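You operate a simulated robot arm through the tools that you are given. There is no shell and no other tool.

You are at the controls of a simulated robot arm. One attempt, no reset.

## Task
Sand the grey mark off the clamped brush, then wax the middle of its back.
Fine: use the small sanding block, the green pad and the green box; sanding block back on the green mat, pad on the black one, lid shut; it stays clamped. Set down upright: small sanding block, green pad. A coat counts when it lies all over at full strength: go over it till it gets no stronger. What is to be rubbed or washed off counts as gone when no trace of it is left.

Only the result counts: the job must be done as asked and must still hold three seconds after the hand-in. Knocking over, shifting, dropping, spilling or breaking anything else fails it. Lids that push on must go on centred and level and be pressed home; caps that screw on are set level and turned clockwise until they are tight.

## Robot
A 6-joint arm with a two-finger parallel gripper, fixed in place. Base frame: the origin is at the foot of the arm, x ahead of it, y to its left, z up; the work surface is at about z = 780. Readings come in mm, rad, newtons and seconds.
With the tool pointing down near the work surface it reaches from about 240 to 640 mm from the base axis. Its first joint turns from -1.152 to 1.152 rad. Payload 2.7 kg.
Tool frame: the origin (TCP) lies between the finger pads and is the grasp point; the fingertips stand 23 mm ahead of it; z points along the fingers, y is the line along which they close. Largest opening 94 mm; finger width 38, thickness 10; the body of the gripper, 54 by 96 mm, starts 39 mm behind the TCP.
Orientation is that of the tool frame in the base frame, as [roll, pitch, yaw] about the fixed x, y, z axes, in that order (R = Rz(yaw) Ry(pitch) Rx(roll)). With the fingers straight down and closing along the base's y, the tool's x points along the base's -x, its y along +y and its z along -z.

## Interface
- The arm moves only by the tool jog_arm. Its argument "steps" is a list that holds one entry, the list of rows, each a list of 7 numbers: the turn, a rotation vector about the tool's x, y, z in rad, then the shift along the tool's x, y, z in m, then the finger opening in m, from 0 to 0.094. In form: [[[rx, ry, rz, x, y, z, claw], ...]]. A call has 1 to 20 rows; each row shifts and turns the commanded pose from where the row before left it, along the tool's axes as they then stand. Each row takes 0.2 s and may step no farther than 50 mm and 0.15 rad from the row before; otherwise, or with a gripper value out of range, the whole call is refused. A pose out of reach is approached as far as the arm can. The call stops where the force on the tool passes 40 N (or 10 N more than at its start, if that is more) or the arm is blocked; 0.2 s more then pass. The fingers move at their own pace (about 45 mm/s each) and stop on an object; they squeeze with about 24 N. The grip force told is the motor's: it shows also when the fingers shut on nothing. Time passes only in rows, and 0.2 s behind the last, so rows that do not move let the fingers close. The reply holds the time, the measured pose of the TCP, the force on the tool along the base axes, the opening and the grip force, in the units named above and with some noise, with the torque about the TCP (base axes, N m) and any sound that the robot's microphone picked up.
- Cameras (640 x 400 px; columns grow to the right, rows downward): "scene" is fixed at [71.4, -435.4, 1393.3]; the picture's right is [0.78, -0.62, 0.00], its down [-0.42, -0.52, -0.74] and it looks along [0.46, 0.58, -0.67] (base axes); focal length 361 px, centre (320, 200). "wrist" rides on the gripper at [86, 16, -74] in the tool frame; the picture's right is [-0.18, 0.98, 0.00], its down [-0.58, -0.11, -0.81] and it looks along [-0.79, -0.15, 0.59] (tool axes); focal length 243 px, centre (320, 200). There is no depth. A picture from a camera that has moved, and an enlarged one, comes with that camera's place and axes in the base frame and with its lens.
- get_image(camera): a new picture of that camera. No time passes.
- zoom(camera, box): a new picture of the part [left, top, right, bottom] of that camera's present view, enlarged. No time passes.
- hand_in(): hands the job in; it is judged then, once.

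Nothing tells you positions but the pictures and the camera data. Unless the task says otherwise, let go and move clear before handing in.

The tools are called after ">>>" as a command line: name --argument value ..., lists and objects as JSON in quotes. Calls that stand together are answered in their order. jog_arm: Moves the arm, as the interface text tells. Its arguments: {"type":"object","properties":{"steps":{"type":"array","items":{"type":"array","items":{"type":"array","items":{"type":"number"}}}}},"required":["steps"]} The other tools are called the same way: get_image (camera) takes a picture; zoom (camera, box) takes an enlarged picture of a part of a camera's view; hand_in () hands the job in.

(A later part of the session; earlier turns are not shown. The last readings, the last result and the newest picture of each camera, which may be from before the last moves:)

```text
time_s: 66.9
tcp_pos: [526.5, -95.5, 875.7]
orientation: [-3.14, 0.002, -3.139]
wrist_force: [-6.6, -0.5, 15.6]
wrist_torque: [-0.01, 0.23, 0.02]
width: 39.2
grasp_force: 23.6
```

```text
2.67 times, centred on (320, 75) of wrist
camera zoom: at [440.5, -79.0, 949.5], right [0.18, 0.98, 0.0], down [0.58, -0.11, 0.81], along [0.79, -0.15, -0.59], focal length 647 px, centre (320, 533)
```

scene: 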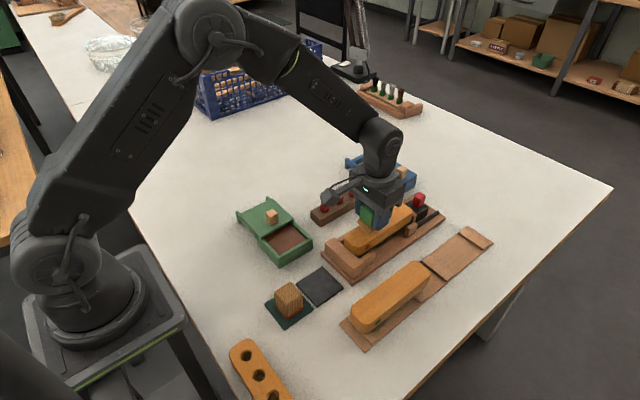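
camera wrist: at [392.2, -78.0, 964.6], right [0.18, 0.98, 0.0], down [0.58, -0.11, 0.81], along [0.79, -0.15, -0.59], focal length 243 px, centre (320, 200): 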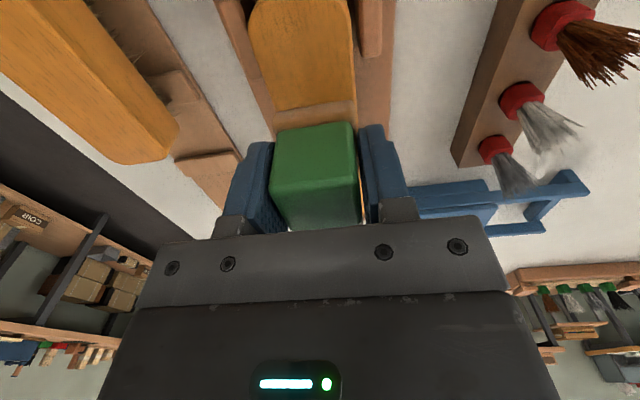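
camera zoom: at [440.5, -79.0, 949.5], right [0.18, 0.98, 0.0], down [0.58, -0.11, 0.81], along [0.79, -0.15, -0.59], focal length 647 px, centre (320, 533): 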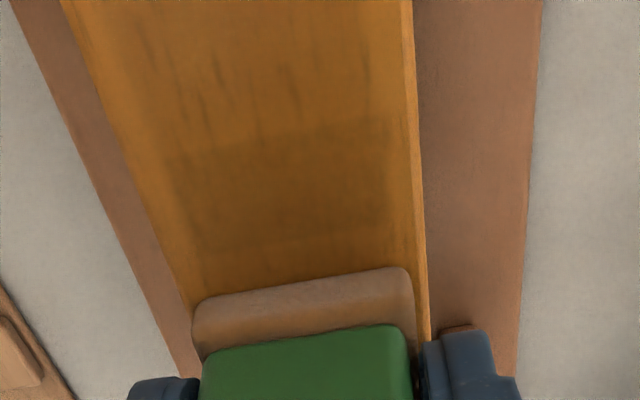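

A darker wax film is forming. I'll do several back-and-forth strokes across the middle with small sideways shifts, then look.

>>> jog_arm --steps '[[[0, 0, 0, 0, 0.003, 0, 0.025], [0, 0, 0, 0.012, 0, 0, 0.025], [0, 0, 0, 0.012, 0, 0, 0.025], [0, 0, 0, 0.012, 0, 0, 0.025], [0, 0, 0, 0.012, 0, 0, 0.025], [0, 0, 0, 0, -0.006, 0, 0.025], [0, 0, 0, -0.012, 0, 0, 0.025], [0, 0, 0, -0.012, 0, 0, 0.025], [0, 0, 0, -0.012, 0, 0, 0.025], [0, 0, 0, -0.012, 0, 0, 0.025], [0, 0, 0, 0, 0.003, 0, 0.025], [0, 0, 0, 0, 0, 0, 0.025]]]'

>>> jog_arm --steps '[[[0, 0, 0, 0, 0, -0.03, 0.025], [0, 0, 0, 0, 0, -0.03, 0.025], [0, 0, 0, 0.03, -0.03, 0, 0.025], [0, 0, 0, 0.03, -0.03, 0, 0.025], [0, 0, 0, 0.03, -0.03, 0, 0.025], [0, 0, 0, 0, 0, 0, 0.025]]]'

>>> get_image --camera "wrist"

>>> zoom --camera "wrist" --box '[380, 0, 540, 200]'

>>> zoom --camera "scene" --box '[330, 180, 426, 250]'

```text
time_s: 69.5
tcp_pos: [526.8, -95.4, 877.1]
orientation: [-3.141, 0.004, -3.141]
wrist_force: [1.2, -1.7, 5.9]
wrist_torque: [-0.14, -0.08, -0.01]
width: 38.9
grasp_force: 24.2
```

```text
time_s: 70.9
tcp_pos: [435.2, -183.8, 938.6]
orientation: [-3.141, 0.004, -3.14]
wrist_force: [0.0, 0.2, 0.5]
wrist_torque: [0.02, -0.01, 0.01]
width: 39.2
grasp_force: 23.8
```

```text
taken
camera wrist: at [349.1, -168.3, 1011.3], right [0.18, 0.98, 0.0], down [0.58, -0.11, 0.81], along [0.79, -0.15, -0.59], focal length 243 px, centre (320, 200)
```

wrist: 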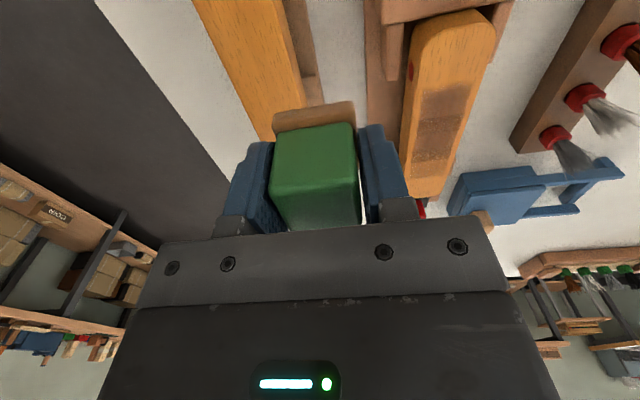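

```text
2.00 times, centred on (460, 100) of wrist
camera zoom: at [349.1, -168.3, 1011.3], right [0.18, 0.98, 0.0], down [0.58, -0.11, 0.81], along [0.79, -0.15, -0.59], focal length 485 px, centre (40, 400)
```

zoom: 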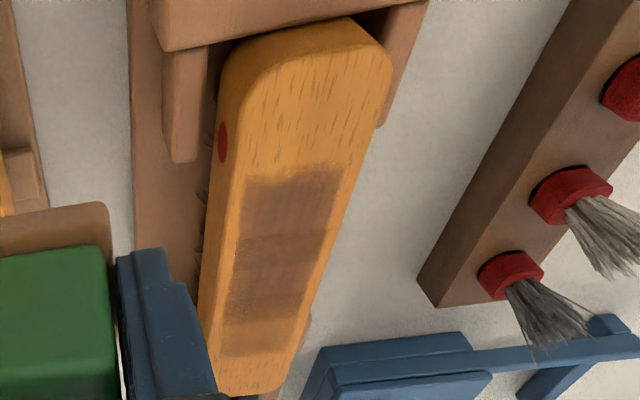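

```text
5.71 times, centred on (378, 215) of scene
camera zoom: at [71.4, -435.4, 1393.3], right [0.78, -0.62, 0.0], down [-0.42, -0.52, -0.74], along [0.46, 0.58, -0.67], focal length 2062 px, centre (-11, 114)
```

zoom: 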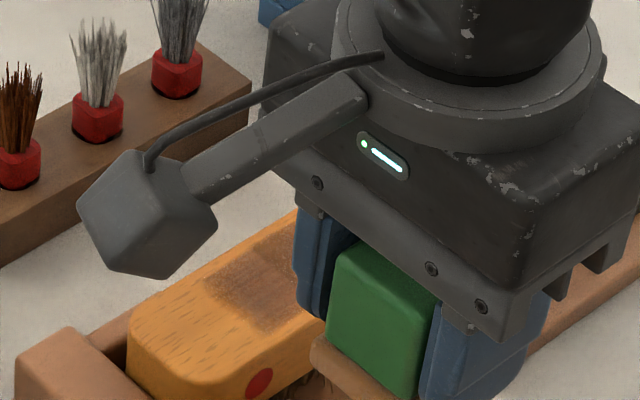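

A clear wax patch now covers about x 460–547. I'll zoom in to see how even it is.

>>> zoom --camera "wrist" --box '[400, 70, 500, 190]'

>>> zoom --camera "wrist" --box '[250, 80, 390, 180]'

```text
3.33 times, centred on (450, 130) of wrist
camera zoom: at [349.1, -168.3, 1011.3], right [0.18, 0.98, 0.0], down [0.58, -0.11, 0.81], along [0.79, -0.15, -0.59], focal length 809 px, centre (-113, 433)
```

zoom: 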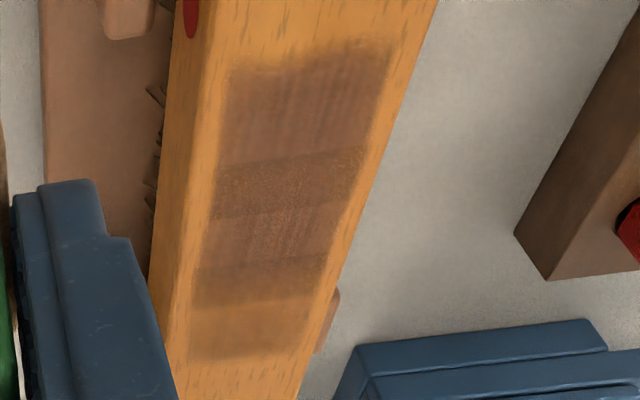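

```text
4.00 times, centred on (320, 130) of wrist
camera zoom: at [349.1, -168.3, 1011.3], right [0.18, 0.98, 0.0], down [0.58, -0.11, 0.81], along [0.79, -0.15, -0.59], focal length 970 px, centre (320, 480)
```

zoom: 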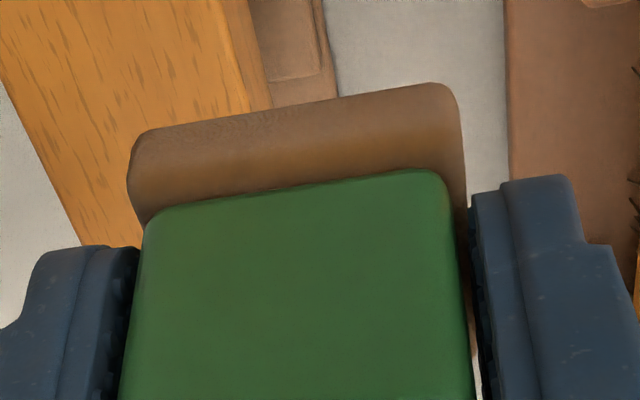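

The film is uneven, weakest at the far end, so more passes are needed. I'll go back and keep rubbing.

>>> jog_arm --steps '[[[0, 0, 0, -0.03, 0.03, 0, 0.025], [0, 0, 0, -0.03, 0.03, 0, 0.025], [0, 0, 0, -0.03, 0.03, 0, 0.025], [0, 0, 0, 0, 0, 0.03, 0.025], [0, 0, 0, 0, 0, 0.027, 0.025], [0, 0, 0, 0, 0, 0.002, 0.025], [0, 0, 0, 0, 0, 0.0015, 0.025], [0, 0, 0, 0, 0, 0, 0.025]]]'

```text
time_s: 72.7
tcp_pos: [527.6, -94.3, 877.6]
orientation: [-3.141, 0.003, 3.141]
wrist_force: [-0.1, 0.4, 0.5]
wrist_torque: [-0.05, 0.0, 0.0]
width: 39.1
grasp_force: 24.1
```

>>> jog_arm --steps '[[[0, 0, 0, 0, 0, 0.001, 0.025], [0, 0, 0, 0, 0, 0, 0.025]]]'

>>> jog_arm --steps '[[[0, 0, 0, 0, 0, 0.0005, 0.025], [0, 0, 0, 0, 0, 0, 0.025]]]'

```text
time_s: 73.3
tcp_pos: [527.3, -95.1, 875.6]
orientation: [3.141, 0.005, -3.138]
wrist_force: [-0.4, 1.2, 5.2]
wrist_torque: [0.06, 0.02, 0.04]
width: 38.9
grasp_force: 23.7
```

```text
time_s: 73.9
tcp_pos: [527.4, -95.7, 876.3]
orientation: [-3.141, 0.007, -3.14]
wrist_force: [-2.3, 3.6, 15.2]
wrist_torque: [0.15, 0.12, -0.01]
width: 38.8
grasp_force: 23.8
```

About 15 N of contact. Now several full passes with small sideways shifts.

>>> jog_arm --steps '[[[0, 0, 0, -0.004, 0.003, 0, 0.025], [0, 0, 0, 0.013, 0, 0, 0.025], [0, 0, 0, 0.013, 0, 0, 0.025], [0, 0, 0, 0.013, 0, 0, 0.025], [0, 0, 0, 0.013, 0, 0, 0.025], [0, 0, 0, 0, -0.003, 0, 0.025], [0, 0, 0, -0.013, 0, 0, 0.025], [0, 0, 0, -0.013, 0, 0, 0.025], [0, 0, 0, -0.013, 0, 0, 0.025], [0, 0, 0, -0.013, 0, 0, 0.025], [0, 0, 0, 0, -0.003, 0, 0.025], [0, 0, 0, 0.013, 0, 0, 0.025], [0, 0, 0, 0.013, 0, 0, 0.025], [0, 0, 0, 0.013, 0, 0, 0.025], [0, 0, 0, 0.013, 0, 0, 0.025], [0, 0, 0, 0, 0.003, 0, 0.025]]]'

>>> zoom --camera "scene" --box '[330, 180, 426, 250]'

```text
time_s: 77.3
tcp_pos: [479.4, -94.4, 873.0]
orientation: [-3.142, 0.002, 3.141]
wrist_force: [-0.5, 0.5, 0.0]
wrist_torque: [-0.02, -0.02, -0.01]
width: 39.0
grasp_force: 24.2
```

```text
5.71 times, centred on (378, 215) of scene
camera zoom: at [71.4, -435.4, 1393.3], right [0.78, -0.62, 0.0], down [-0.42, -0.52, -0.74], along [0.46, 0.58, -0.67], focal length 2062 px, centre (-11, 114)
```

zoom: 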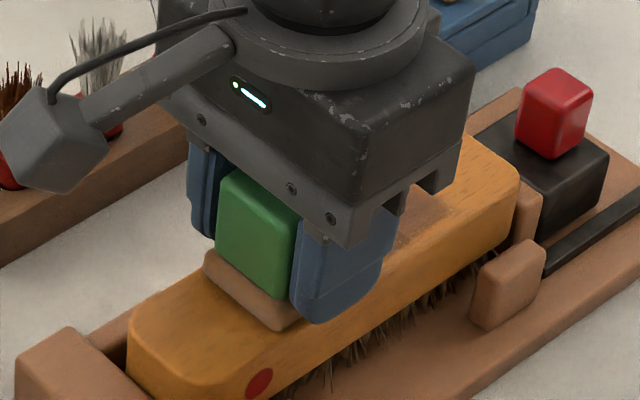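

The pad has crept up in the grip and lost contact. I'll press down again more lightly and use shorter stroke sets.

>>> jog_arm --steps '[[[0, 0, 0, 0, 0, 0.001, 0.025], [0, 0, 0, 0, 0, 0, 0.025]]]'

>>> jog_arm --steps '[[[0, 0, 0, 0, 0, 0.0005, 0.025], [0, 0, 0, 0, 0, 0, 0.025]]]'

```text
time_s: 77.9
tcp_pos: [480.7, -94.5, 873.3]
orientation: [3.141, 0.004, -3.141]
wrist_force: [-2.2, 0.0, 4.9]
wrist_torque: [-0.02, 0.19, 0.0]
width: 39.1
grasp_force: 24.2
```

```text
time_s: 78.5
tcp_pos: [480.1, -94.7, 873.4]
orientation: [3.141, 0.006, -3.14]
wrist_force: [-1.5, -0.6, 10.8]
wrist_torque: [-0.05, 0.21, -0.03]
width: 39.0
grasp_force: 24.0
```

>>> jog_arm --steps '[[[0, 0, 0, 0.004, 0.002, 0, 0.025], [0, 0, 0, -0.011, 0, 0, 0.025], [0, 0, 0, -0.011, 0, 0, 0.025], [0, 0, 0, -0.011, 0, 0, 0.025], [0, 0, 0, -0.011, 0, 0, 0.025], [0, 0, 0, -0.011, 0, 0, 0.025], [0, 0, 0, 0, 0, 0, 0.025]]]'

>>> jog_arm --steps '[[[0, 0, 0, 0, -0.004, 0, 0.025], [0, 0, 0, 0.011, 0, 0, 0.025], [0, 0, 0, 0.011, 0, 0, 0.025], [0, 0, 0, 0.011, 0, 0, 0.025], [0, 0, 0, 0.011, 0, 0, 0.025], [0, 0, 0, 0.011, 0, 0, 0.025], [0, 0, 0, 0, 0.002, 0, 0.025]]]'

```text
time_s: 80.1
tcp_pos: [530.7, -93.1, 873.5]
orientation: [-3.141, 0.004, -3.139]
wrist_force: [-7.3, -1.1, 21.6]
wrist_torque: [-0.07, 0.47, 0.04]
width: 39.0
grasp_force: 24.4
```

```text
time_s: 81.7
tcp_pos: [475.5, -96.5, 872.9]
orientation: [-3.141, 0.004, 3.141]
wrist_force: [1.4, -5.2, 10.7]
wrist_torque: [-0.14, -0.13, -0.02]
width: 39.0
grasp_force: 23.9
```

Contact holds through both strokes. One more pair, then I'll lift aside to check the coat.

>>> jog_arm --steps '[[[0, 0, 0, -0.011, 0, 0, 0.025], [0, 0, 0, -0.011, 0, 0, 0.025], [0, 0, 0, -0.011, 0, 0, 0.025], [0, 0, 0, -0.011, 0, 0, 0.025], [0, 0, 0, -0.011, 0, 0, 0.025], [0, 0, 0, 0.011, 0, 0, 0.025], [0, 0, 0, 0.011, 0, 0, 0.025], [0, 0, 0, 0.011, 0, 0, 0.025], [0, 0, 0, 0.011, 0, 0, 0.025], [0, 0, 0, 0.011, 0, 0, 0.025], [0, 0, 0, 0, 0, 0, 0.025]]]'

>>> jog_arm --steps '[[[0, 0, 0, 0, 0, -0.03, 0.025], [0, 0, 0, 0, 0, -0.035, 0.025], [0, 0, 0, 0.015, -0.03, 0, 0.025], [0, 0, 0, 0.015, -0.03, 0, 0.025], [0, 0, 0, 0.015, -0.03, 0, 0.025], [0, 0, 0, 0, 0, 0, 0.025]]]'

>>> get_image --camera "wrist"

>>> zoom --camera "wrist" --box '[400, 70, 500, 190]'

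>>> zoom --camera "wrist" --box '[250, 80, 390, 180]'

>>> zoom --camera "scene" --box '[330, 180, 426, 250]'

```text
time_s: 84.1
tcp_pos: [476.3, -95.2, 872.7]
orientation: [-3.14, 0.004, -3.139]
wrist_force: [2.5, 0.1, 6.9]
wrist_torque: [0.01, -0.15, -0.05]
width: 38.9
grasp_force: 24.3
```

```text
time_s: 85.5
tcp_pos: [428.6, -184.6, 935.6]
orientation: [-3.141, 0.002, -3.141]
wrist_force: [0.2, 0.2, -0.1]
wrist_torque: [0.01, 0.0, 0.01]
width: 38.9
grasp_force: 24.1
```

```text
taken
camera wrist: at [343.2, -168.2, 1009.1], right [0.18, 0.98, 0.0], down [0.58, -0.11, 0.81], along [0.79, -0.15, -0.59], focal length 243 px, centre (320, 200)
```

wrist: 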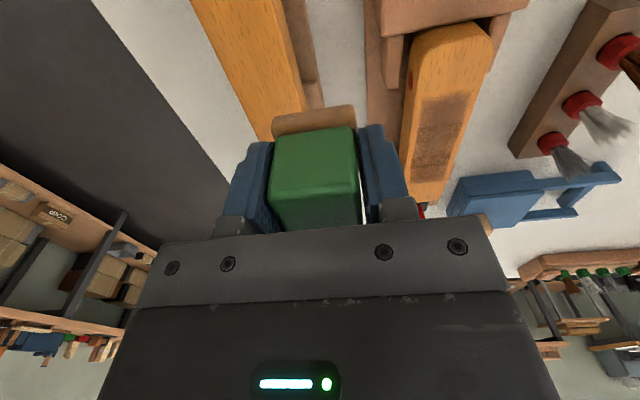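

```text
3.33 times, centred on (450, 130) of wrist
camera zoom: at [343.2, -168.2, 1009.1], right [0.18, 0.98, 0.0], down [0.58, -0.11, 0.81], along [0.79, -0.15, -0.59], focal length 809 px, centre (-113, 433)
```

zoom: 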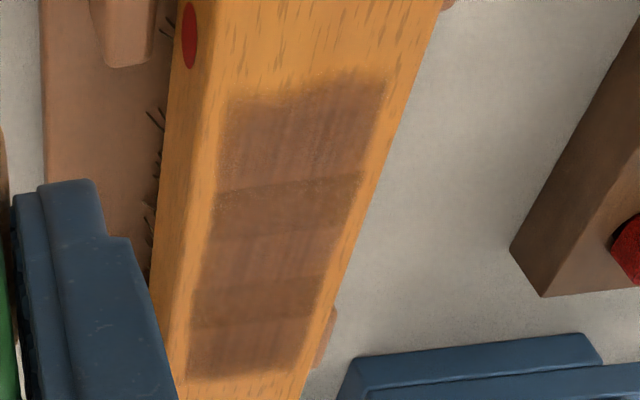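

```text
4.00 times, centred on (320, 130) of wrist
camera zoom: at [343.2, -168.2, 1009.1], right [0.18, 0.98, 0.0], down [0.58, -0.11, 0.81], along [0.79, -0.15, -0.59], focal length 970 px, centre (320, 480)
```

zoom: 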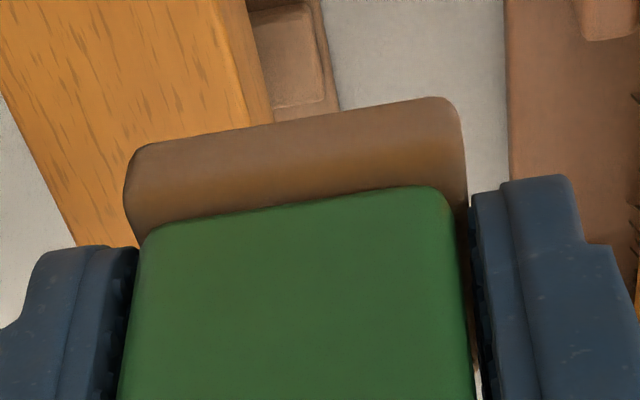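

```text
5.71 times, centred on (378, 215) of scene
camera zoom: at [71.4, -435.4, 1393.3], right [0.78, -0.62, 0.0], down [-0.42, -0.52, -0.74], along [0.46, 0.58, -0.67], focal length 2062 px, centre (-11, 114)
```

zoom: 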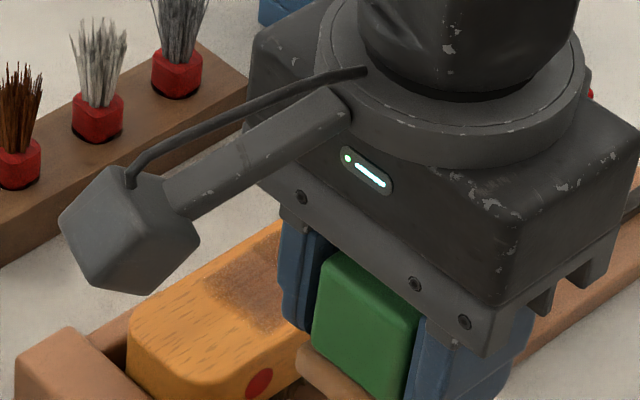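

The coat has strengthened at the far end, but some bands remain. I'll return for more strokes and see whether it still changes.

>>> jog_arm --steps '[[[0, 0, 0, -0.015, 0.03, 0, 0.025], [0, 0, 0, -0.015, 0.03, 0, 0.025], [0, 0, 0, -0.015, 0.03, 0, 0.025], [0, 0, 0, 0, 0, 0.035, 0.025], [0, 0, 0, 0, 0, 0.027, 0.025], [0, 0, 0, 0, 0, 0.002, 0.025], [0, 0, 0, 0, 0, 0.001, 0.025], [0, 0, 0, 0, 0, 0, 0.025]]]'

>>> jog_arm --steps '[[[0, 0, 0, 0, 0, 0.0005, 0.025], [0, 0, 0, 0, 0, 0, 0.025]]]'

```text
time_s: 87.3
tcp_pos: [474.9, -95.8, 871.7]
orientation: [-3.14, 0.005, -3.139]
wrist_force: [-4.7, 3.2, 14.2]
wrist_torque: [0.11, 0.14, 0.03]
width: 39.2
grasp_force: 24.2
```

```text
time_s: 87.9
tcp_pos: [475.2, -94.9, 873.0]
orientation: [3.141, 0.005, -3.14]
wrist_force: [0.3, 4.5, 15.4]
wrist_torque: [0.16, 0.03, -0.04]
width: 38.8
grasp_force: 23.8
```

>>> jog_arm --steps '[[[0, 0, 0, 0, 0.003, 0, 0.025], [0, 0, 0, -0.0095, 0, 0, 0.025], [0, 0, 0, -0.0095, 0, 0, 0.025], [0, 0, 0, -0.0095, 0, 0, 0.025], [0, 0, 0, -0.0095, 0, 0, 0.025], [0, 0, 0, -0.0095, 0, 0, 0.025], [0, 0, 0, -0.0095, 0, 0, 0.025], [0, 0, 0, 0, -0.003, 0, 0.025], [0, 0, 0, 0.0095, 0, 0, 0.025], [0, 0, 0, 0.0095, 0, 0, 0.025], [0, 0, 0, 0.0095, 0, 0, 0.025], [0, 0, 0, 0.0095, 0, 0, 0.025], [0, 0, 0, 0.0095, 0, 0, 0.025], [0, 0, 0, 0.0095, 0, 0, 0.025], [0, 0, 0, 0, 0, 0, 0.025]]]'

>>> jog_arm --steps '[[[0, 0, 0, 0, -0.003, 0.0004, 0.025], [0, 0, 0, -0.0095, 0, 0, 0.025], [0, 0, 0, -0.0095, 0, 0, 0.025], [0, 0, 0, -0.0095, 0, 0, 0.025], [0, 0, 0, -0.0095, 0, 0, 0.025], [0, 0, 0, -0.0095, 0, 0, 0.025], [0, 0, 0, -0.0095, 0, 0, 0.025], [0, 0, 0, 0, 0.003, 0, 0.025], [0, 0, 0, 0.0095, 0, 0, 0.025], [0, 0, 0, 0.0095, 0, 0, 0.025], [0, 0, 0, 0.0095, 0, 0, 0.025], [0, 0, 0, 0.0095, 0, 0, 0.025], [0, 0, 0, 0.0095, 0, 0, 0.025], [0, 0, 0, 0.0095, 0, 0, 0.025], [0, 0, 0, 0, 0, 0, 0.025]]]'

>>> jog_arm --steps '[[[0, 0, 0, 0, 0, -0.03, 0.025], [0, 0, 0, 0, 0, -0.035, 0.025], [0, 0, 0, 0.015, -0.03, 0, 0.025], [0, 0, 0, 0.015, -0.03, 0, 0.025], [0, 0, 0, 0.015, -0.03, 0, 0.025], [0, 0, 0, 0, 0, 0, 0.025]]]'

>>> zoom --camera "wrist" --box '[400, 70, 500, 190]'

>>> zoom --camera "wrist" --box '[250, 80, 390, 180]'

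```text
time_s: 91.1
tcp_pos: [475.8, -96.7, 873.3]
orientation: [-3.14, 0.004, -3.141]
wrist_force: [5.8, 0.0, 11.2]
wrist_torque: [-0.03, -0.27, -0.02]
width: 38.5
grasp_force: 23.9
```

```text
time_s: 94.3
tcp_pos: [476.6, -95.8, 870.7]
orientation: [-3.14, 0.003, -3.14]
wrist_force: [0.8, -0.6, 1.4]
wrist_torque: [-0.03, 0.03, 0.0]
width: 39.0
grasp_force: 23.7
```

```text
time_s: 95.7
tcp_pos: [428.9, -185.1, 936.4]
orientation: [3.141, 0.005, -3.14]
wrist_force: [-0.3, 0.6, 0.2]
wrist_torque: [0.0, 0.0, 0.01]
width: 39.1
grasp_force: 23.7
```

```text
3.33 times, centred on (450, 130) of wrist
camera zoom: at [344.8, -168.9, 1008.9], right [0.18, 0.98, 0.0], down [0.58, -0.11, 0.81], along [0.79, -0.15, -0.59], focal length 809 px, centre (-113, 433)
```

zoom: 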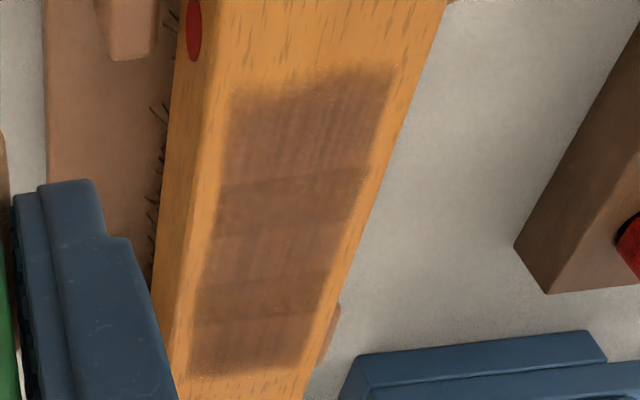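

```text
4.00 times, centred on (320, 130) of wrist
camera zoom: at [344.8, -168.9, 1008.9], right [0.18, 0.98, 0.0], down [0.58, -0.11, 0.81], along [0.79, -0.15, -0.59], focal length 970 px, centre (320, 480)
```

zoom: 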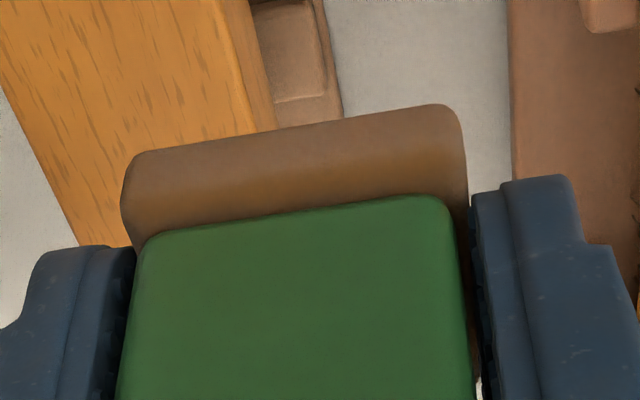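

The coat looks nearly saturated; the remaining bands may be shadows from the gripper. I'll move back toward the mat to get a clear view from the scene camera.

>>> jog_arm --steps '[[[0, 0, 0, 0.035, 0.03, 0, 0.025], [0, 0, 0, 0.035, 0.03, 0, 0.025], [0, 0, 0, 0.022, 0.02, 0, 0.025], [0, 0, 0, 0, 0, 0, 0.025]]]'

>>> zoom --camera "scene" --box '[330, 190, 426, 260]'

>>> zoom --camera "scene" --box '[360, 200, 408, 235]'

>>> get_image --camera "wrist"

```text
time_s: 96.7
tcp_pos: [338.0, -104.0, 937.5]
orientation: [-3.141, 0.004, -3.14]
wrist_force: [-0.9, 0.9, 0.2]
wrist_torque: [0.03, -0.02, 0.0]
width: 38.8
grasp_force: 23.5
```

```text
5.71 times, centred on (378, 225) of scene
camera zoom: at [71.4, -435.4, 1393.3], right [0.78, -0.62, 0.0], down [-0.42, -0.52, -0.74], along [0.46, 0.58, -0.67], focal length 2062 px, centre (-11, 57)
```

zoom: 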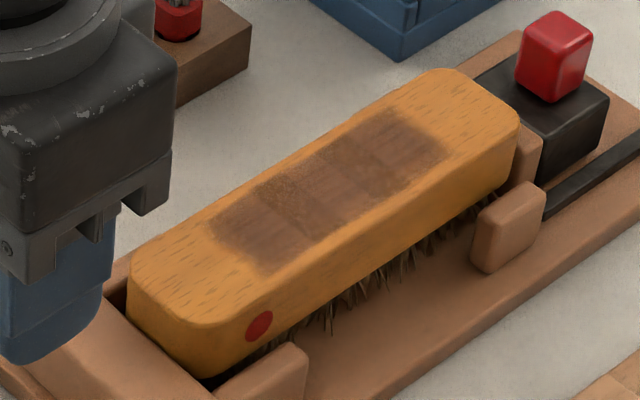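

```text
11.43 times, centred on (384, 218) of scene
camera zoom: at [71.4, -435.4, 1393.3], right [0.78, -0.62, 0.0], down [-0.42, -0.52, -0.74], along [0.46, 0.58, -0.67], focal length 4124 px, centre (-411, 0)
```

zoom: 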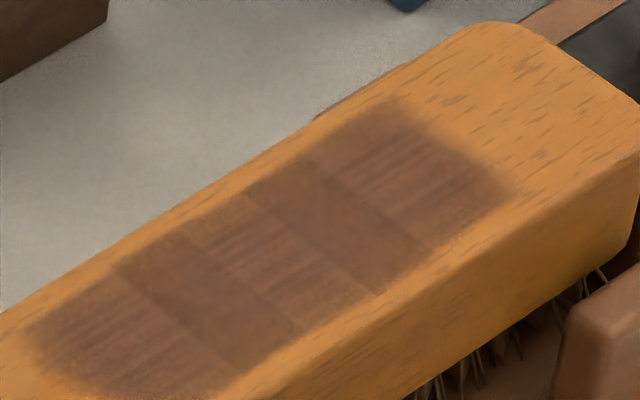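

```text
taken
camera wrist: at [251.3, -87.9, 1009.7], right [0.18, 0.98, 0.0], down [0.58, -0.11, 0.81], along [0.79, -0.15, -0.59], focal length 243 px, centre (320, 200)
```

wrist: 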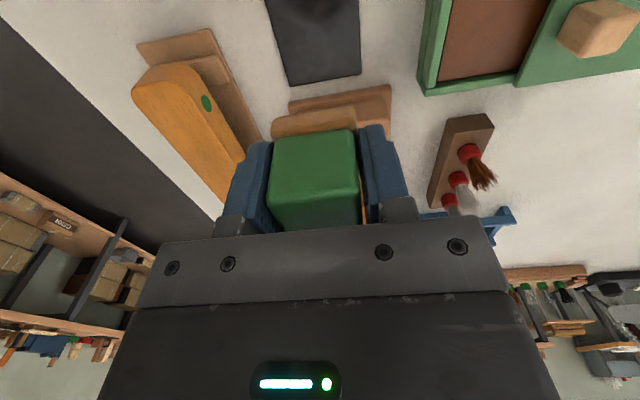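

The bands are real rather than shadows, so I want a fresh load of wax and more passes. The pad has crept up in the grip, so I'll first set it on its black mat and regrip it higher.

>>> jog_arm --steps '[[[0, 0, 0, 0.003, 0, 0.04, 0.025], [0, 0, 0, 0, 0, 0.04, 0.025], [0, 0, 0, 0, 0, 0.03, 0.025], [0, 0, 0, 0, 0, 0.01, 0.025], [0, 0, 0, 0, 0, 0, 0.025]]]'

>>> zoom --camera "wrist" --box '[200, 20, 440, 200]'

>>> zoom --camera "scene" --box '[270, 240, 366, 310]'

```text
time_s: 97.9
tcp_pos: [334.2, -106.3, 817.1]
orientation: [-3.141, 0.006, -3.139]
wrist_force: [-0.2, -0.2, -1.1]
wrist_torque: [0.02, 0.05, -0.02]
width: 39.1
grasp_force: 23.4
```

```text
2.22 times, centred on (320, 110) of wrist
camera zoom: at [248.8, -89.2, 890.3], right [0.18, 0.98, 0.0], down [0.58, -0.11, 0.81], along [0.79, -0.15, -0.59], focal length 539 px, centre (320, 400)
```

zoom: 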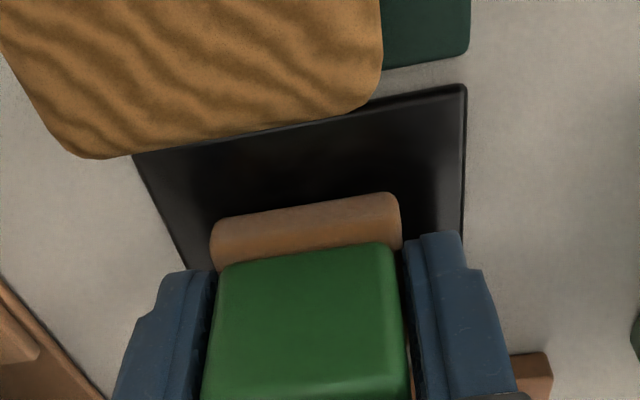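

```text
5.71 times, centred on (318, 275) of scene
camera zoom: at [71.4, -435.4, 1393.3], right [0.78, -0.62, 0.0], down [-0.42, -0.52, -0.74], along [0.46, 0.58, -0.67], focal length 2062 px, centre (331, -229)
```

zoom: 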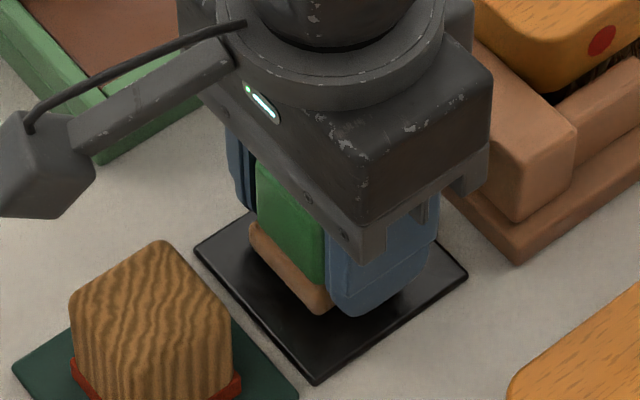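

>>> jog_arm --steps '[[[0, 0, 0, 0, 0.001, 0.002, 0.025], [0, 0, 0, 0, 0, 0.001, 0.025], [0, 0, 0, 0, 0, 0, 0.025]]]'

>>> jog_arm --steps '[[[0, 0, 0, 0, 0, 0.001, 0.025], [0, 0, 0, 0, 0, 0.001, 0.025], [0, 0, 0, 0, 0, 0, 0.025]]]'

>>> jog_arm --steps '[[[0, 0, 0, 0, 0, 0.001, 0.025], [0, 0, 0, 0, 0, 0, 0.025]]]'

```text
time_s: 98.7
tcp_pos: [335.3, -103.9, 814.4]
orientation: [-3.141, 0.004, -3.139]
wrist_force: [-0.2, 0.6, -0.2]
wrist_torque: [-0.02, 0.04, 0.05]
width: 39.0
grasp_force: 24.2
```

```text
time_s: 99.5
tcp_pos: [334.4, -104.1, 811.8]
orientation: [-3.141, 0.002, -3.139]
wrist_force: [0.9, 0.2, -0.4]
wrist_torque: [-0.04, -0.02, -0.01]
width: 39.1
grasp_force: 24.1
```

```text
time_s: 100.1
tcp_pos: [335.7, -104.3, 810.7]
orientation: [-3.142, 0.003, -3.139]
wrist_force: [-0.7, -0.3, -0.7]
wrist_torque: [-0.02, 0.0, 0.03]
width: 38.9
grasp_force: 24.3
```

Not touching yet at z≈811. I'll keep lowering.

>>> jog_arm --steps '[[[0, 0, 0, 0, 0, 0.001, 0.025], [0, 0, 0, 0, 0, 0, 0.025]]]'

>>> jog_arm --steps '[[[0, 0, 0, 0, 0, 0.0007, 0.025], [0, 0, 0, 0, 0, 0, 0.025]]]'

>>> zoom --camera "scene" --box '[280, 250, 344, 300]'

```text
time_s: 100.7
tcp_pos: [335.8, -105.1, 810.2]
orientation: [-3.14, 0.003, 3.141]
wrist_force: [-5.8, 0.5, 16.8]
wrist_torque: [-0.03, 0.21, 0.01]
width: 39.2
grasp_force: 23.6
```

```text
time_s: 101.3
tcp_pos: [335.0, -105.1, 808.7]
orientation: [3.141, 0.004, -3.139]
wrist_force: [-6.3, 4.2, 24.8]
wrist_torque: [0.09, 0.18, 0.02]
width: 38.9
grasp_force: 24.0
```

```text
8.00 times, centred on (312, 275) of scene
camera zoom: at [71.0, -435.2, 1393.3], right [0.78, -0.62, 0.0], down [-0.42, -0.52, -0.74], along [0.46, 0.58, -0.67], focal length 2887 px, centre (384, -400)
```

zoom: 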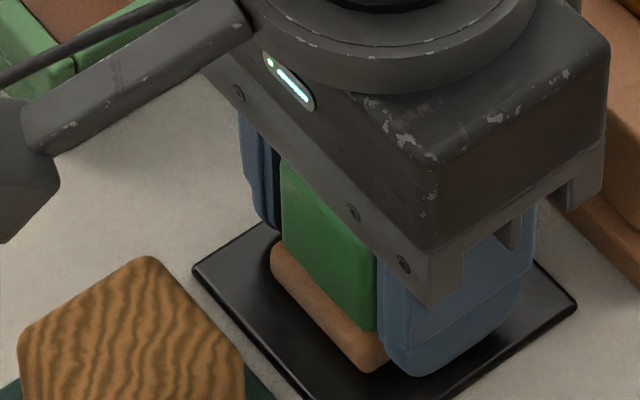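

The pad is on the mat. I'll open, rise about 12 mm, and regrip higher on the handle.

>>> jog_arm --steps '[[[0, 0, 0, 0, 0, -0.001, 0.025], [0, 0, 0, 0, 0, 0, 0.045], [0, 0, 0, 0, 0, 0, 0.06], [0, 0, 0, 0, 0, 0, 0.06], [0, 0, 0, 0, 0, -0.006, 0.06], [0, 0, 0, 0, 0, -0.006, 0.06], [0, 0, 0, 0, 0, 0, 0.06], [0, 0, 0, 0, 0, 0, 0.025], [0, 0, 0, 0, 0, 0, 0.025], [0, 0, 0, 0, 0, 0, 0.025], [0, 0, 0, 0, 0, 0, 0.025]]]'

>>> zoom --camera "wrist" --box '[200, 20, 440, 200]'

>>> zoom --camera "scene" --box '[280, 250, 344, 300]'

```text
time_s: 103.7
tcp_pos: [335.0, -104.4, 822.7]
orientation: [3.141, 0.002, -3.141]
wrist_force: [-0.6, 0.1, 3.2]
wrist_torque: [-0.01, 0.08, -0.02]
width: 35.5
grasp_force: 23.7
```

```text
2.22 times, centred on (320, 110) of wrist
camera zoom: at [249.2, -88.5, 895.0], right [0.18, 0.98, 0.0], down [0.58, -0.11, 0.81], along [0.79, -0.15, -0.59], focal length 539 px, centre (320, 400)
```

zoom: 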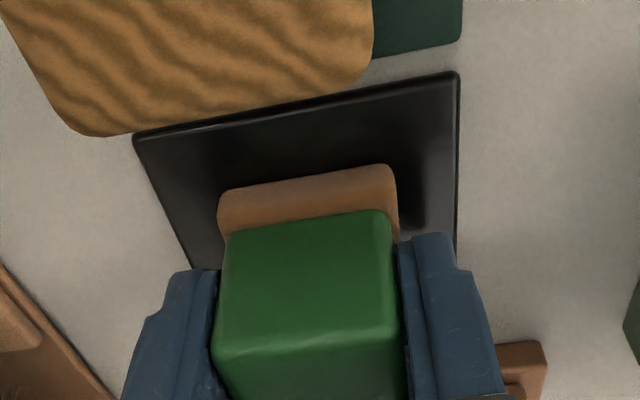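

```text
8.00 times, centred on (312, 275) of scene
camera zoom: at [71.3, -435.4, 1393.3], right [0.78, -0.62, 0.0], down [-0.42, -0.52, -0.74], along [0.46, 0.58, -0.67], focal length 2887 px, centre (384, -400)
```

zoom: 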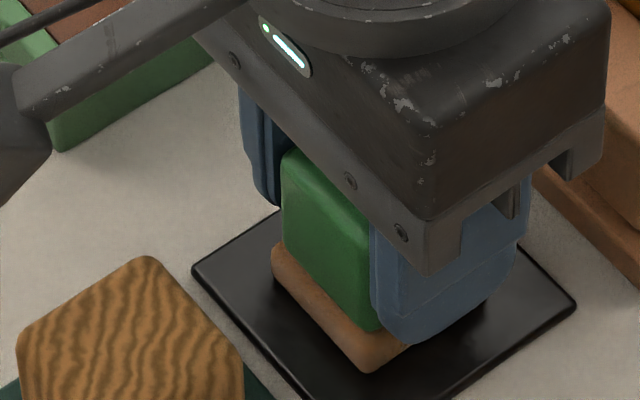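

It is now gripped on the handle proper (35.5 mm), with the fingertips about 17 mm above the pad face. I'll go back to the wax for a fresh load.

>>> jog_arm --steps '[[[0, 0, 0, 0, 0, -0.03, 0.025], [0, 0, 0, 0, 0, -0.045, 0.025], [0, 0, 0, -0.002, 0.041, 0, 0.025], [0, 0, 0, -0.002, 0.041, 0, 0.025], [0, 0, 0, -0.002, 0.041, 0, 0.025], [0, 0, 0, 0, 0, 0.03, 0.025], [0, 0, 0, 0, 0, 0.013, 0.025], [0, 0, 0, 0, 0, 0, 0.025]]]'

>>> zoom --camera "wrist" --box '[200, 0, 440, 200]'

>>> jog_arm --steps '[[[0, 0, 0, 0, 0, 0.003, 0.025], [0, 0, 0, 0, 0, 0.001, 0.025], [0, 0, 0, 0, 0, 0, 0.025]]]'

```text
time_s: 105.5
tcp_pos: [341.8, 17.3, 853.0]
orientation: [3.141, 0.003, -3.141]
wrist_force: [-0.4, 0.0, 0.5]
wrist_torque: [0.02, 0.0, 0.03]
width: 35.4
grasp_force: 24.2
```

```text
2.00 times, centred on (320, 100) of wrist
camera zoom: at [255.3, 33.8, 926.9], right [0.18, 0.98, 0.0], down [0.58, -0.11, 0.81], along [0.79, -0.15, -0.59], focal length 485 px, centre (320, 400)
```

zoom: 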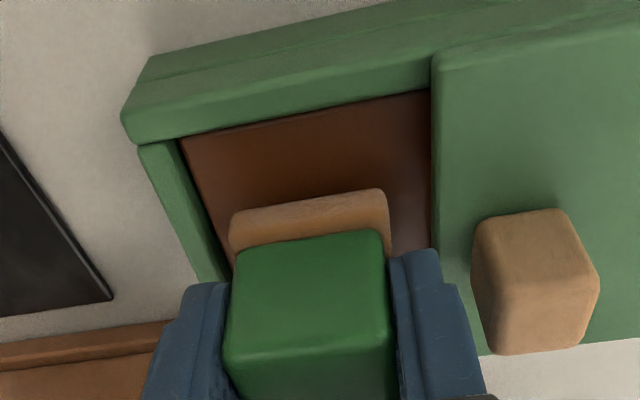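

```text
time_s: 106.3
tcp_pos: [341.7, 18.0, 850.8]
orientation: [-3.142, 0.003, -3.14]
wrist_force: [0.0, 0.1, -0.8]
wrist_torque: [-0.01, 0.01, 0.0]
width: 35.4
grasp_force: 24.1
```

>>> jog_arm --steps '[[[0, 0, 0, 0, 0, 0.001, 0.025], [0, 0, 0, 0, 0, 0.001, 0.025], [0, 0, 0, 0, 0, 0, 0.025]]]'

>>> jog_arm --steps '[[[0, 0, 0, 0, 0, 0.001, 0.025], [0, 0, 0, 0, 0, 0, 0.025]]]'

>>> jog_arm --steps '[[[0, 0, 0, 0, 0, 0.001, 0.025], [0, 0, 0, 0, 0, 0, 0.025]]]'

```text
time_s: 107.1
tcp_pos: [341.1, 17.3, 847.9]
orientation: [3.14, 0.003, -3.141]
wrist_force: [-0.3, -0.6, -0.7]
wrist_torque: [0.03, 0.0, -0.04]
width: 35.3
grasp_force: 24.3
```

```text
time_s: 107.7
tcp_pos: [342.1, 18.6, 847.7]
orientation: [-3.141, 0.004, -3.14]
wrist_force: [-2.0, -1.7, 10.6]
wrist_torque: [-0.29, 0.13, -0.05]
width: 35.5
grasp_force: 24.0
```

```text
time_s: 108.3
tcp_pos: [341.7, 19.2, 848.1]
orientation: [3.14, 0.004, -3.139]
wrist_force: [-4.7, -7.3, 36.0]
wrist_torque: [-0.41, 0.4, -0.02]
width: 35.4
grasp_force: 23.8
```

Contact is at 36 N, more than needed. I'll ease off and rub slightly.

>>> jog_arm --steps '[[[0, 0, 0, 0, 0, -0.0012, 0.025], [0, 0, 0, 0.004, 0, 0, 0.025], [0, 0, 0, 0.004, 0, 0, 0.025], [0, 0, 0, -0.006, 0, 0, 0.025], [0, 0, 0, -0.006, 0, 0, 0.025], [0, 0, 0, 0.004, 0, 0, 0.025], [0, 0, 0, 0, 0, 0, 0.025], [0, 0, 0, 0, 0, 0, 0.025]]]'

>>> zoom --camera "scene" --box '[240, 200, 336, 270]'

```text
time_s: 110.1
tcp_pos: [341.7, 18.7, 846.8]
orientation: [-3.14, 0.002, -3.141]
wrist_force: [0.0, -0.7, 0.3]
wrist_torque: [0.01, 0.0, -0.02]
width: 35.3
grasp_force: 23.6
```

```text
5.71 times, centred on (288, 235) of scene
camera zoom: at [71.4, -435.4, 1393.3], right [0.78, -0.62, 0.0], down [-0.42, -0.52, -0.74], along [0.46, 0.58, -0.67], focal length 2062 px, centre (503, 0)
```

zoom: 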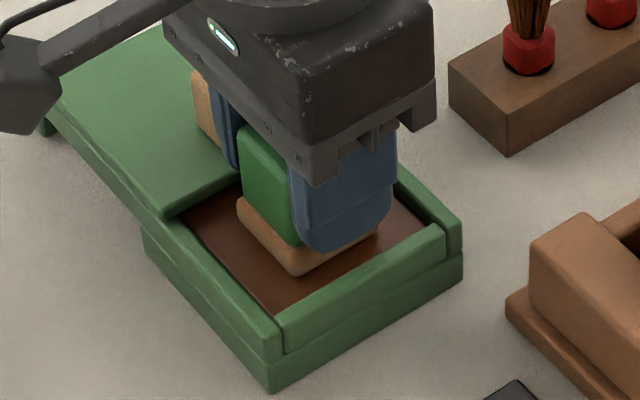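

The pad is reloaded. Back to the brush for another set of passes.

>>> jog_arm --steps '[[[0, 0, 0, 0, 0, -0.02, 0.025], [0, 0, 0, 0, 0, -0.03, 0.025], [0, 0, 0, 0, 0, -0.03, 0.025], [0, 0, 0, -0.01, -0.038, 0, 0.025], [0, 0, 0, -0.01, -0.038, 0, 0.025], [0, 0, 0, -0.02, -0.038, 0, 0.025], [0, 0, 0, -0.033, 0, 0, 0.025], [0, 0, 0, -0.033, 0, 0, 0.025], [0, 0, 0, -0.03, 0, 0, 0.025], [0, 0, 0, 0, 0, 0.03, 0.025], [0, 0, 0, 0, 0, 0.011, 0.025], [0, 0, 0, 0, 0, 0, 0.025]]]'

>>> jog_arm --steps '[[[0, 0, 0, 0, 0, 0.001, 0.025], [0, 0, 0, 0, 0, 0.001, 0.025], [0, 0, 0, 0, 0, 0, 0.025]]]'

>>> jog_arm --steps '[[[0, 0, 0, 0, 0, 0.001, 0.025], [0, 0, 0, 0, 0, 0, 0.025]]]'

```text
time_s: 112.7
tcp_pos: [476.6, -95.4, 887.1]
orientation: [3.141, 0.006, -3.14]
wrist_force: [-0.1, -0.4, -1.1]
wrist_torque: [-0.01, 0.0, 0.01]
width: 35.3
grasp_force: 23.8
```

```text
time_s: 113.5
tcp_pos: [477.8, -95.3, 883.3]
orientation: [-3.14, 0.001, -3.138]
wrist_force: [0.4, -0.3, 0.1]
wrist_torque: [0.01, 0.0, 0.02]
width: 35.5
grasp_force: 23.7
```

```text
time_s: 114.1
tcp_pos: [476.7, -95.9, 883.2]
orientation: [3.141, 0.002, -3.139]
wrist_force: [-0.2, -0.7, -0.6]
wrist_torque: [0.0, 0.0, -0.02]
width: 35.2
grasp_force: 24.1
```

>>> jog_arm --steps '[[[0, 0, 0, 0, 0, 0.001, 0.025], [0, 0, 0, 0, 0, 0, 0.025]]]'

>>> jog_arm --steps '[[[0, 0, 0, 0, 0, 0.0005, 0.025], [0, 0, 0, 0, 0, 0, 0.025]]]'

```text
time_s: 114.7
tcp_pos: [476.9, -96.2, 883.8]
orientation: [3.14, 0.004, -3.14]
wrist_force: [0.6, -0.1, 0.6]
wrist_torque: [-0.01, 0.01, 0.0]
width: 35.6
grasp_force: 23.4
```

```text
time_s: 115.3
tcp_pos: [476.5, -95.6, 882.7]
orientation: [3.141, 0.004, 3.141]
wrist_force: [-0.5, -0.1, -0.3]
wrist_torque: [-0.01, -0.03, 0.0]
width: 35.5
grasp_force: 24.1
```

>>> jog_arm --steps '[[[0, 0, 0, 0, 0, 0.0008, 0.025], [0, 0, 0, 0, 0, 0, 0.025]]]'

>>> jog_arm --steps '[[[0, 0, 0, 0, 0, 0.0006, 0.025], [0, 0, 0, 0, 0, 0, 0.025]]]'

```text
time_s: 115.9
tcp_pos: [477.7, -94.8, 882.1]
orientation: [-3.141, 0.003, -3.14]
wrist_force: [-4.7, -0.4, 11.6]
wrist_torque: [-0.03, 0.11, 0.0]
width: 35.3
grasp_force: 23.5
```

```text
time_s: 116.5
tcp_pos: [478.0, -96.5, 883.2]
orientation: [3.14, 0.006, -3.14]
wrist_force: [-7.2, -0.5, 22.7]
wrist_torque: [-0.02, 0.18, -0.01]
width: 35.8
grasp_force: 23.9
```

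>>> jog_arm --steps '[[[0, 0, 0, 0.002, 0.003, -0.0004, 0.025], [0, 0, 0, -0.0098, 0, 0, 0.025], [0, 0, 0, -0.0098, 0, 0, 0.025], [0, 0, 0, -0.0098, 0, 0, 0.025], [0, 0, 0, -0.0098, 0, 0, 0.025], [0, 0, 0, -0.0098, 0, 0, 0.025], [0, 0, 0, -0.0098, 0, 0, 0.025], [0, 0, 0, 0, -0.006, 0, 0.025], [0, 0, 0, 0.0098, 0, 0, 0.025], [0, 0, 0, 0.0098, 0, 0, 0.025], [0, 0, 0, 0.0098, 0, 0, 0.025], [0, 0, 0, 0.0098, 0, 0, 0.025], [0, 0, 0, 0.0098, 0, 0, 0.025], [0, 0, 0, 0.0098, 0, 0, 0.025], [0, 0, 0, 0, 0.003, 0, 0.025]]]'

>>> jog_arm --steps '[[[0, 0, 0, -0.0098, 0, 0, 0.025], [0, 0, 0, -0.0098, 0, 0, 0.025], [0, 0, 0, -0.0098, 0, 0, 0.025], [0, 0, 0, -0.0098, 0, 0, 0.025], [0, 0, 0, -0.0098, 0, 0, 0.025], [0, 0, 0, -0.0098, 0, 0, 0.025], [0, 0, 0, 0.0098, 0, 0, 0.025], [0, 0, 0, 0.0098, 0, 0, 0.025], [0, 0, 0, 0.0098, 0, 0, 0.025], [0, 0, 0, 0.0098, 0, 0, 0.025], [0, 0, 0, 0.0098, 0, 0, 0.025], [0, 0, 0, 0.0098, 0, 0, 0.025], [0, 0, 0, 0, 0, 0, 0.025]]]'

>>> zoom --camera "scene" --box '[330, 190, 426, 260]'

```text
time_s: 119.7
tcp_pos: [475.5, -96.7, 880.9]
orientation: [-3.142, 0.005, -3.141]
wrist_force: [-0.1, -2.1, 3.1]
wrist_torque: [-0.07, -0.05, 0.0]
width: 35.5
grasp_force: 24.1
```

```text
time_s: 122.5
tcp_pos: [476.5, -96.3, 881.8]
orientation: [-3.14, 0.004, -3.14]
wrist_force: [1.5, -0.5, 3.0]
wrist_torque: [0.0, -0.12, -0.02]
width: 35.5
grasp_force: 24.0
```

```text
5.71 times, centred on (378, 225) of scene
camera zoom: at [71.4, -435.4, 1393.3], right [0.78, -0.62, 0.0], down [-0.42, -0.52, -0.74], along [0.46, 0.58, -0.67], focal length 2062 px, centre (-11, 57)
```

zoom: 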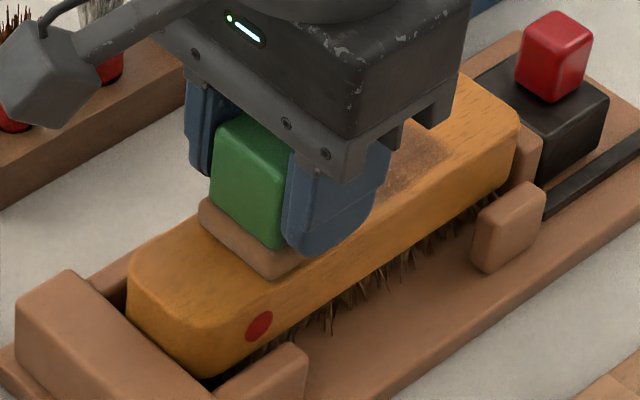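

Contact is light at the near end, so I'll press slightly more and do another double pass.

>>> jog_arm --steps '[[[0, 0, 0, 0, 0.002, 0.0005, 0.025], [0, 0, 0, -0.0098, 0, 0, 0.025], [0, 0, 0, -0.0098, 0, 0, 0.025], [0, 0, 0, -0.0098, 0, 0, 0.025], [0, 0, 0, -0.0098, 0, 0, 0.025], [0, 0, 0, -0.0098, 0, 0, 0.025], [0, 0, 0, -0.0098, 0, 0, 0.025], [0, 0, 0, 0, -0.004, 0, 0.025], [0, 0, 0, 0.0098, 0, 0, 0.025], [0, 0, 0, 0.0098, 0, 0, 0.025], [0, 0, 0, 0.0098, 0, 0, 0.025], [0, 0, 0, 0.0098, 0, 0, 0.025], [0, 0, 0, 0.0098, 0, 0, 0.025], [0, 0, 0, 0.0098, 0, 0, 0.025], [0, 0, 0, 0, 0.002, 0.0003, 0.025]]]'

>>> jog_arm --steps '[[[0, 0, 0, -0.0098, 0, 0, 0.025], [0, 0, 0, -0.0098, 0, 0, 0.025], [0, 0, 0, -0.0098, 0, 0, 0.025], [0, 0, 0, -0.0098, 0, 0, 0.025], [0, 0, 0, -0.0098, 0, 0, 0.025], [0, 0, 0, -0.0098, 0, 0, 0.025], [0, 0, 0, 0.0098, 0, 0, 0.025], [0, 0, 0, 0.0098, 0, 0, 0.025], [0, 0, 0, 0.0098, 0, 0, 0.025], [0, 0, 0, 0.0098, 0, 0, 0.025], [0, 0, 0, 0.0098, 0, 0, 0.025], [0, 0, 0, 0.0098, 0, 0, 0.025], [0, 0, 0, 0, 0, 0, 0.025]]]'

>>> jog_arm --steps '[[[0, 0, 0, 0, 0, -0.03, 0.025], [0, 0, 0, 0, 0, -0.035, 0.025], [0, 0, 0, 0.045, -0.005, 0, 0.025], [0, 0, 0, 0.045, -0.004, 0, 0.025], [0, 0, 0, 0.045, 0, 0, 0.025], [0, 0, 0, 0, 0, 0, 0.025]]]'

>>> zoom --camera "scene" --box '[330, 190, 426, 260]'

>>> zoom --camera "scene" --box '[360, 200, 408, 235]'

```text
time_s: 125.7
tcp_pos: [475.1, -96.6, 881.1]
orientation: [-3.142, 0.003, 3.141]
wrist_force: [-0.4, -4.1, 8.5]
wrist_torque: [-0.17, -0.12, -0.07]
width: 35.6
grasp_force: 23.4
```

```text
time_s: 128.5
tcp_pos: [476.1, -94.9, 879.9]
orientation: [3.141, 0.008, -3.14]
wrist_force: [6.4, -0.3, 16.1]
wrist_torque: [0.01, -0.33, -0.02]
width: 35.3
grasp_force: 23.9
```

```text
time_s: 129.9
tcp_pos: [338.2, -105.6, 944.7]
orientation: [3.141, 0.004, -3.141]
wrist_force: [-0.9, -0.6, -0.8]
wrist_torque: [0.04, -0.01, 0.03]
width: 35.5
grasp_force: 23.8
```

```text
5.71 times, centred on (378, 225) of scene
camera zoom: at [71.4, -435.4, 1393.3], right [0.78, -0.62, 0.0], down [-0.42, -0.52, -0.74], along [0.46, 0.58, -0.67], focal length 2062 px, centre (-11, 57)
```

zoom: 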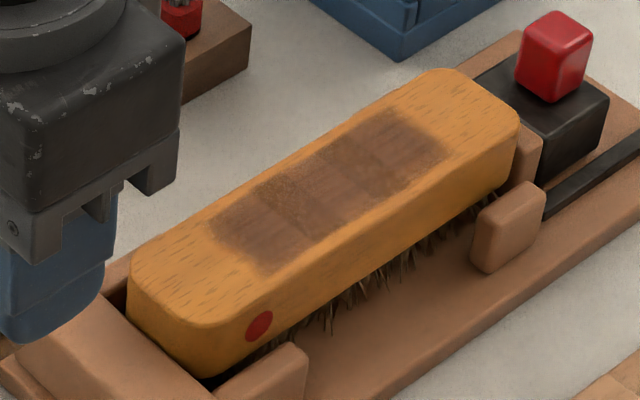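

```text
11.43 times, centred on (384, 218) of scene
camera zoom: at [71.4, -435.4, 1393.3], right [0.78, -0.62, 0.0], down [-0.42, -0.52, -0.74], along [0.46, 0.58, -0.67], focal length 4124 px, centre (-411, 0)
```

zoom: 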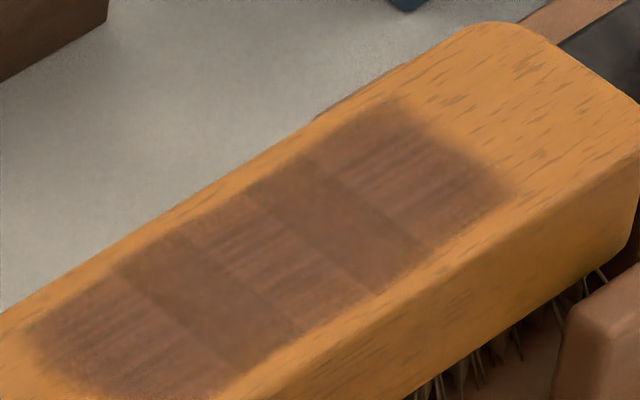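

The coat didn't change between the last two sets, so it is at full strength where applied; the bands are wood-grain rendering. For margin I'll widen the patch a little: about 9 mm at the near end, 4 mm at the far end, and a few mm toward both sides.

>>> jog_arm --steps '[[[0, 0, 0, -0.044, 0.003, 0, 0.025], [0, 0, 0, -0.044, 0.004, 0, 0.025], [0, 0, 0, -0.041, 0.002, 0, 0.025], [0, 0, 0, 0, 0, 0.03, 0.025], [0, 0, 0, 0, 0, 0.03, 0.025], [0, 0, 0, 0, 0, 0, 0.025]]]'

>>> jog_arm --steps '[[[0, 0, 0, 0, 0, 0.001, 0.025], [0, 0, 0, 0, 0, 0.001, 0.025], [0, 0, 0, 0, 0, 0, 0.025]]]'

>>> jog_arm --steps '[[[0, 0, 0, 0, 0, 0.001, 0.025], [0, 0, 0, 0, 0, 0, 0.025]]]'

```text
time_s: 131.3
tcp_pos: [468.5, -93.2, 885.8]
orientation: [-3.142, 0.004, -3.14]
wrist_force: [0.3, 0.1, -0.2]
wrist_torque: [0.0, -0.01, 0.0]
width: 35.5
grasp_force: 23.9
```

```text
time_s: 132.1
tcp_pos: [469.9, -94.8, 882.9]
orientation: [3.14, 0.003, -3.138]
wrist_force: [0.8, -0.4, -1.4]
wrist_torque: [0.02, -0.02, 0.01]
width: 35.5
grasp_force: 24.1
```

```text
time_s: 132.7
tcp_pos: [469.2, -95.0, 883.5]
orientation: [3.141, 0.005, -3.14]
wrist_force: [-0.2, -1.1, 0.6]
wrist_torque: [0.03, 0.01, -0.03]
width: 35.7
grasp_force: 24.3
```

>>> jog_arm --steps '[[[0, 0, 0, 0.002, 0, 0.001, 0.025], [0, 0, 0, 0, 0, 0.0006, 0.025], [0, 0, 0, 0, 0, 0, 0.025]]]'

>>> jog_arm --steps '[[[0, 0, 0, 0, 0, 0.0006, 0.025], [0, 0, 0, 0, 0, 0, 0.025]]]'

>>> jog_arm --steps '[[[0, 0, 0, 0, 0, 0.0005, 0.025], [0, 0, 0, 0, 0, 0, 0.025]]]'

```text
time_s: 133.5
tcp_pos: [468.0, -94.7, 881.5]
orientation: [-3.141, 0.004, -3.138]
wrist_force: [-0.9, 0.9, 2.0]
wrist_torque: [0.02, -0.02, 0.01]
width: 35.5
grasp_force: 24.0
```

```text
time_s: 134.1
tcp_pos: [468.1, -93.4, 880.6]
orientation: [-3.14, 0.002, -3.141]
wrist_force: [-3.5, 0.2, 8.5]
wrist_torque: [0.0, 0.01, -0.04]
width: 35.5
grasp_force: 23.9
```

```text
time_s: 134.7
tcp_pos: [469.1, -94.9, 880.3]
orientation: [-3.141, 0.004, -3.14]
wrist_force: [-6.3, 4.2, 21.4]
wrist_torque: [0.16, 0.13, 0.02]
width: 35.6
grasp_force: 24.2
```

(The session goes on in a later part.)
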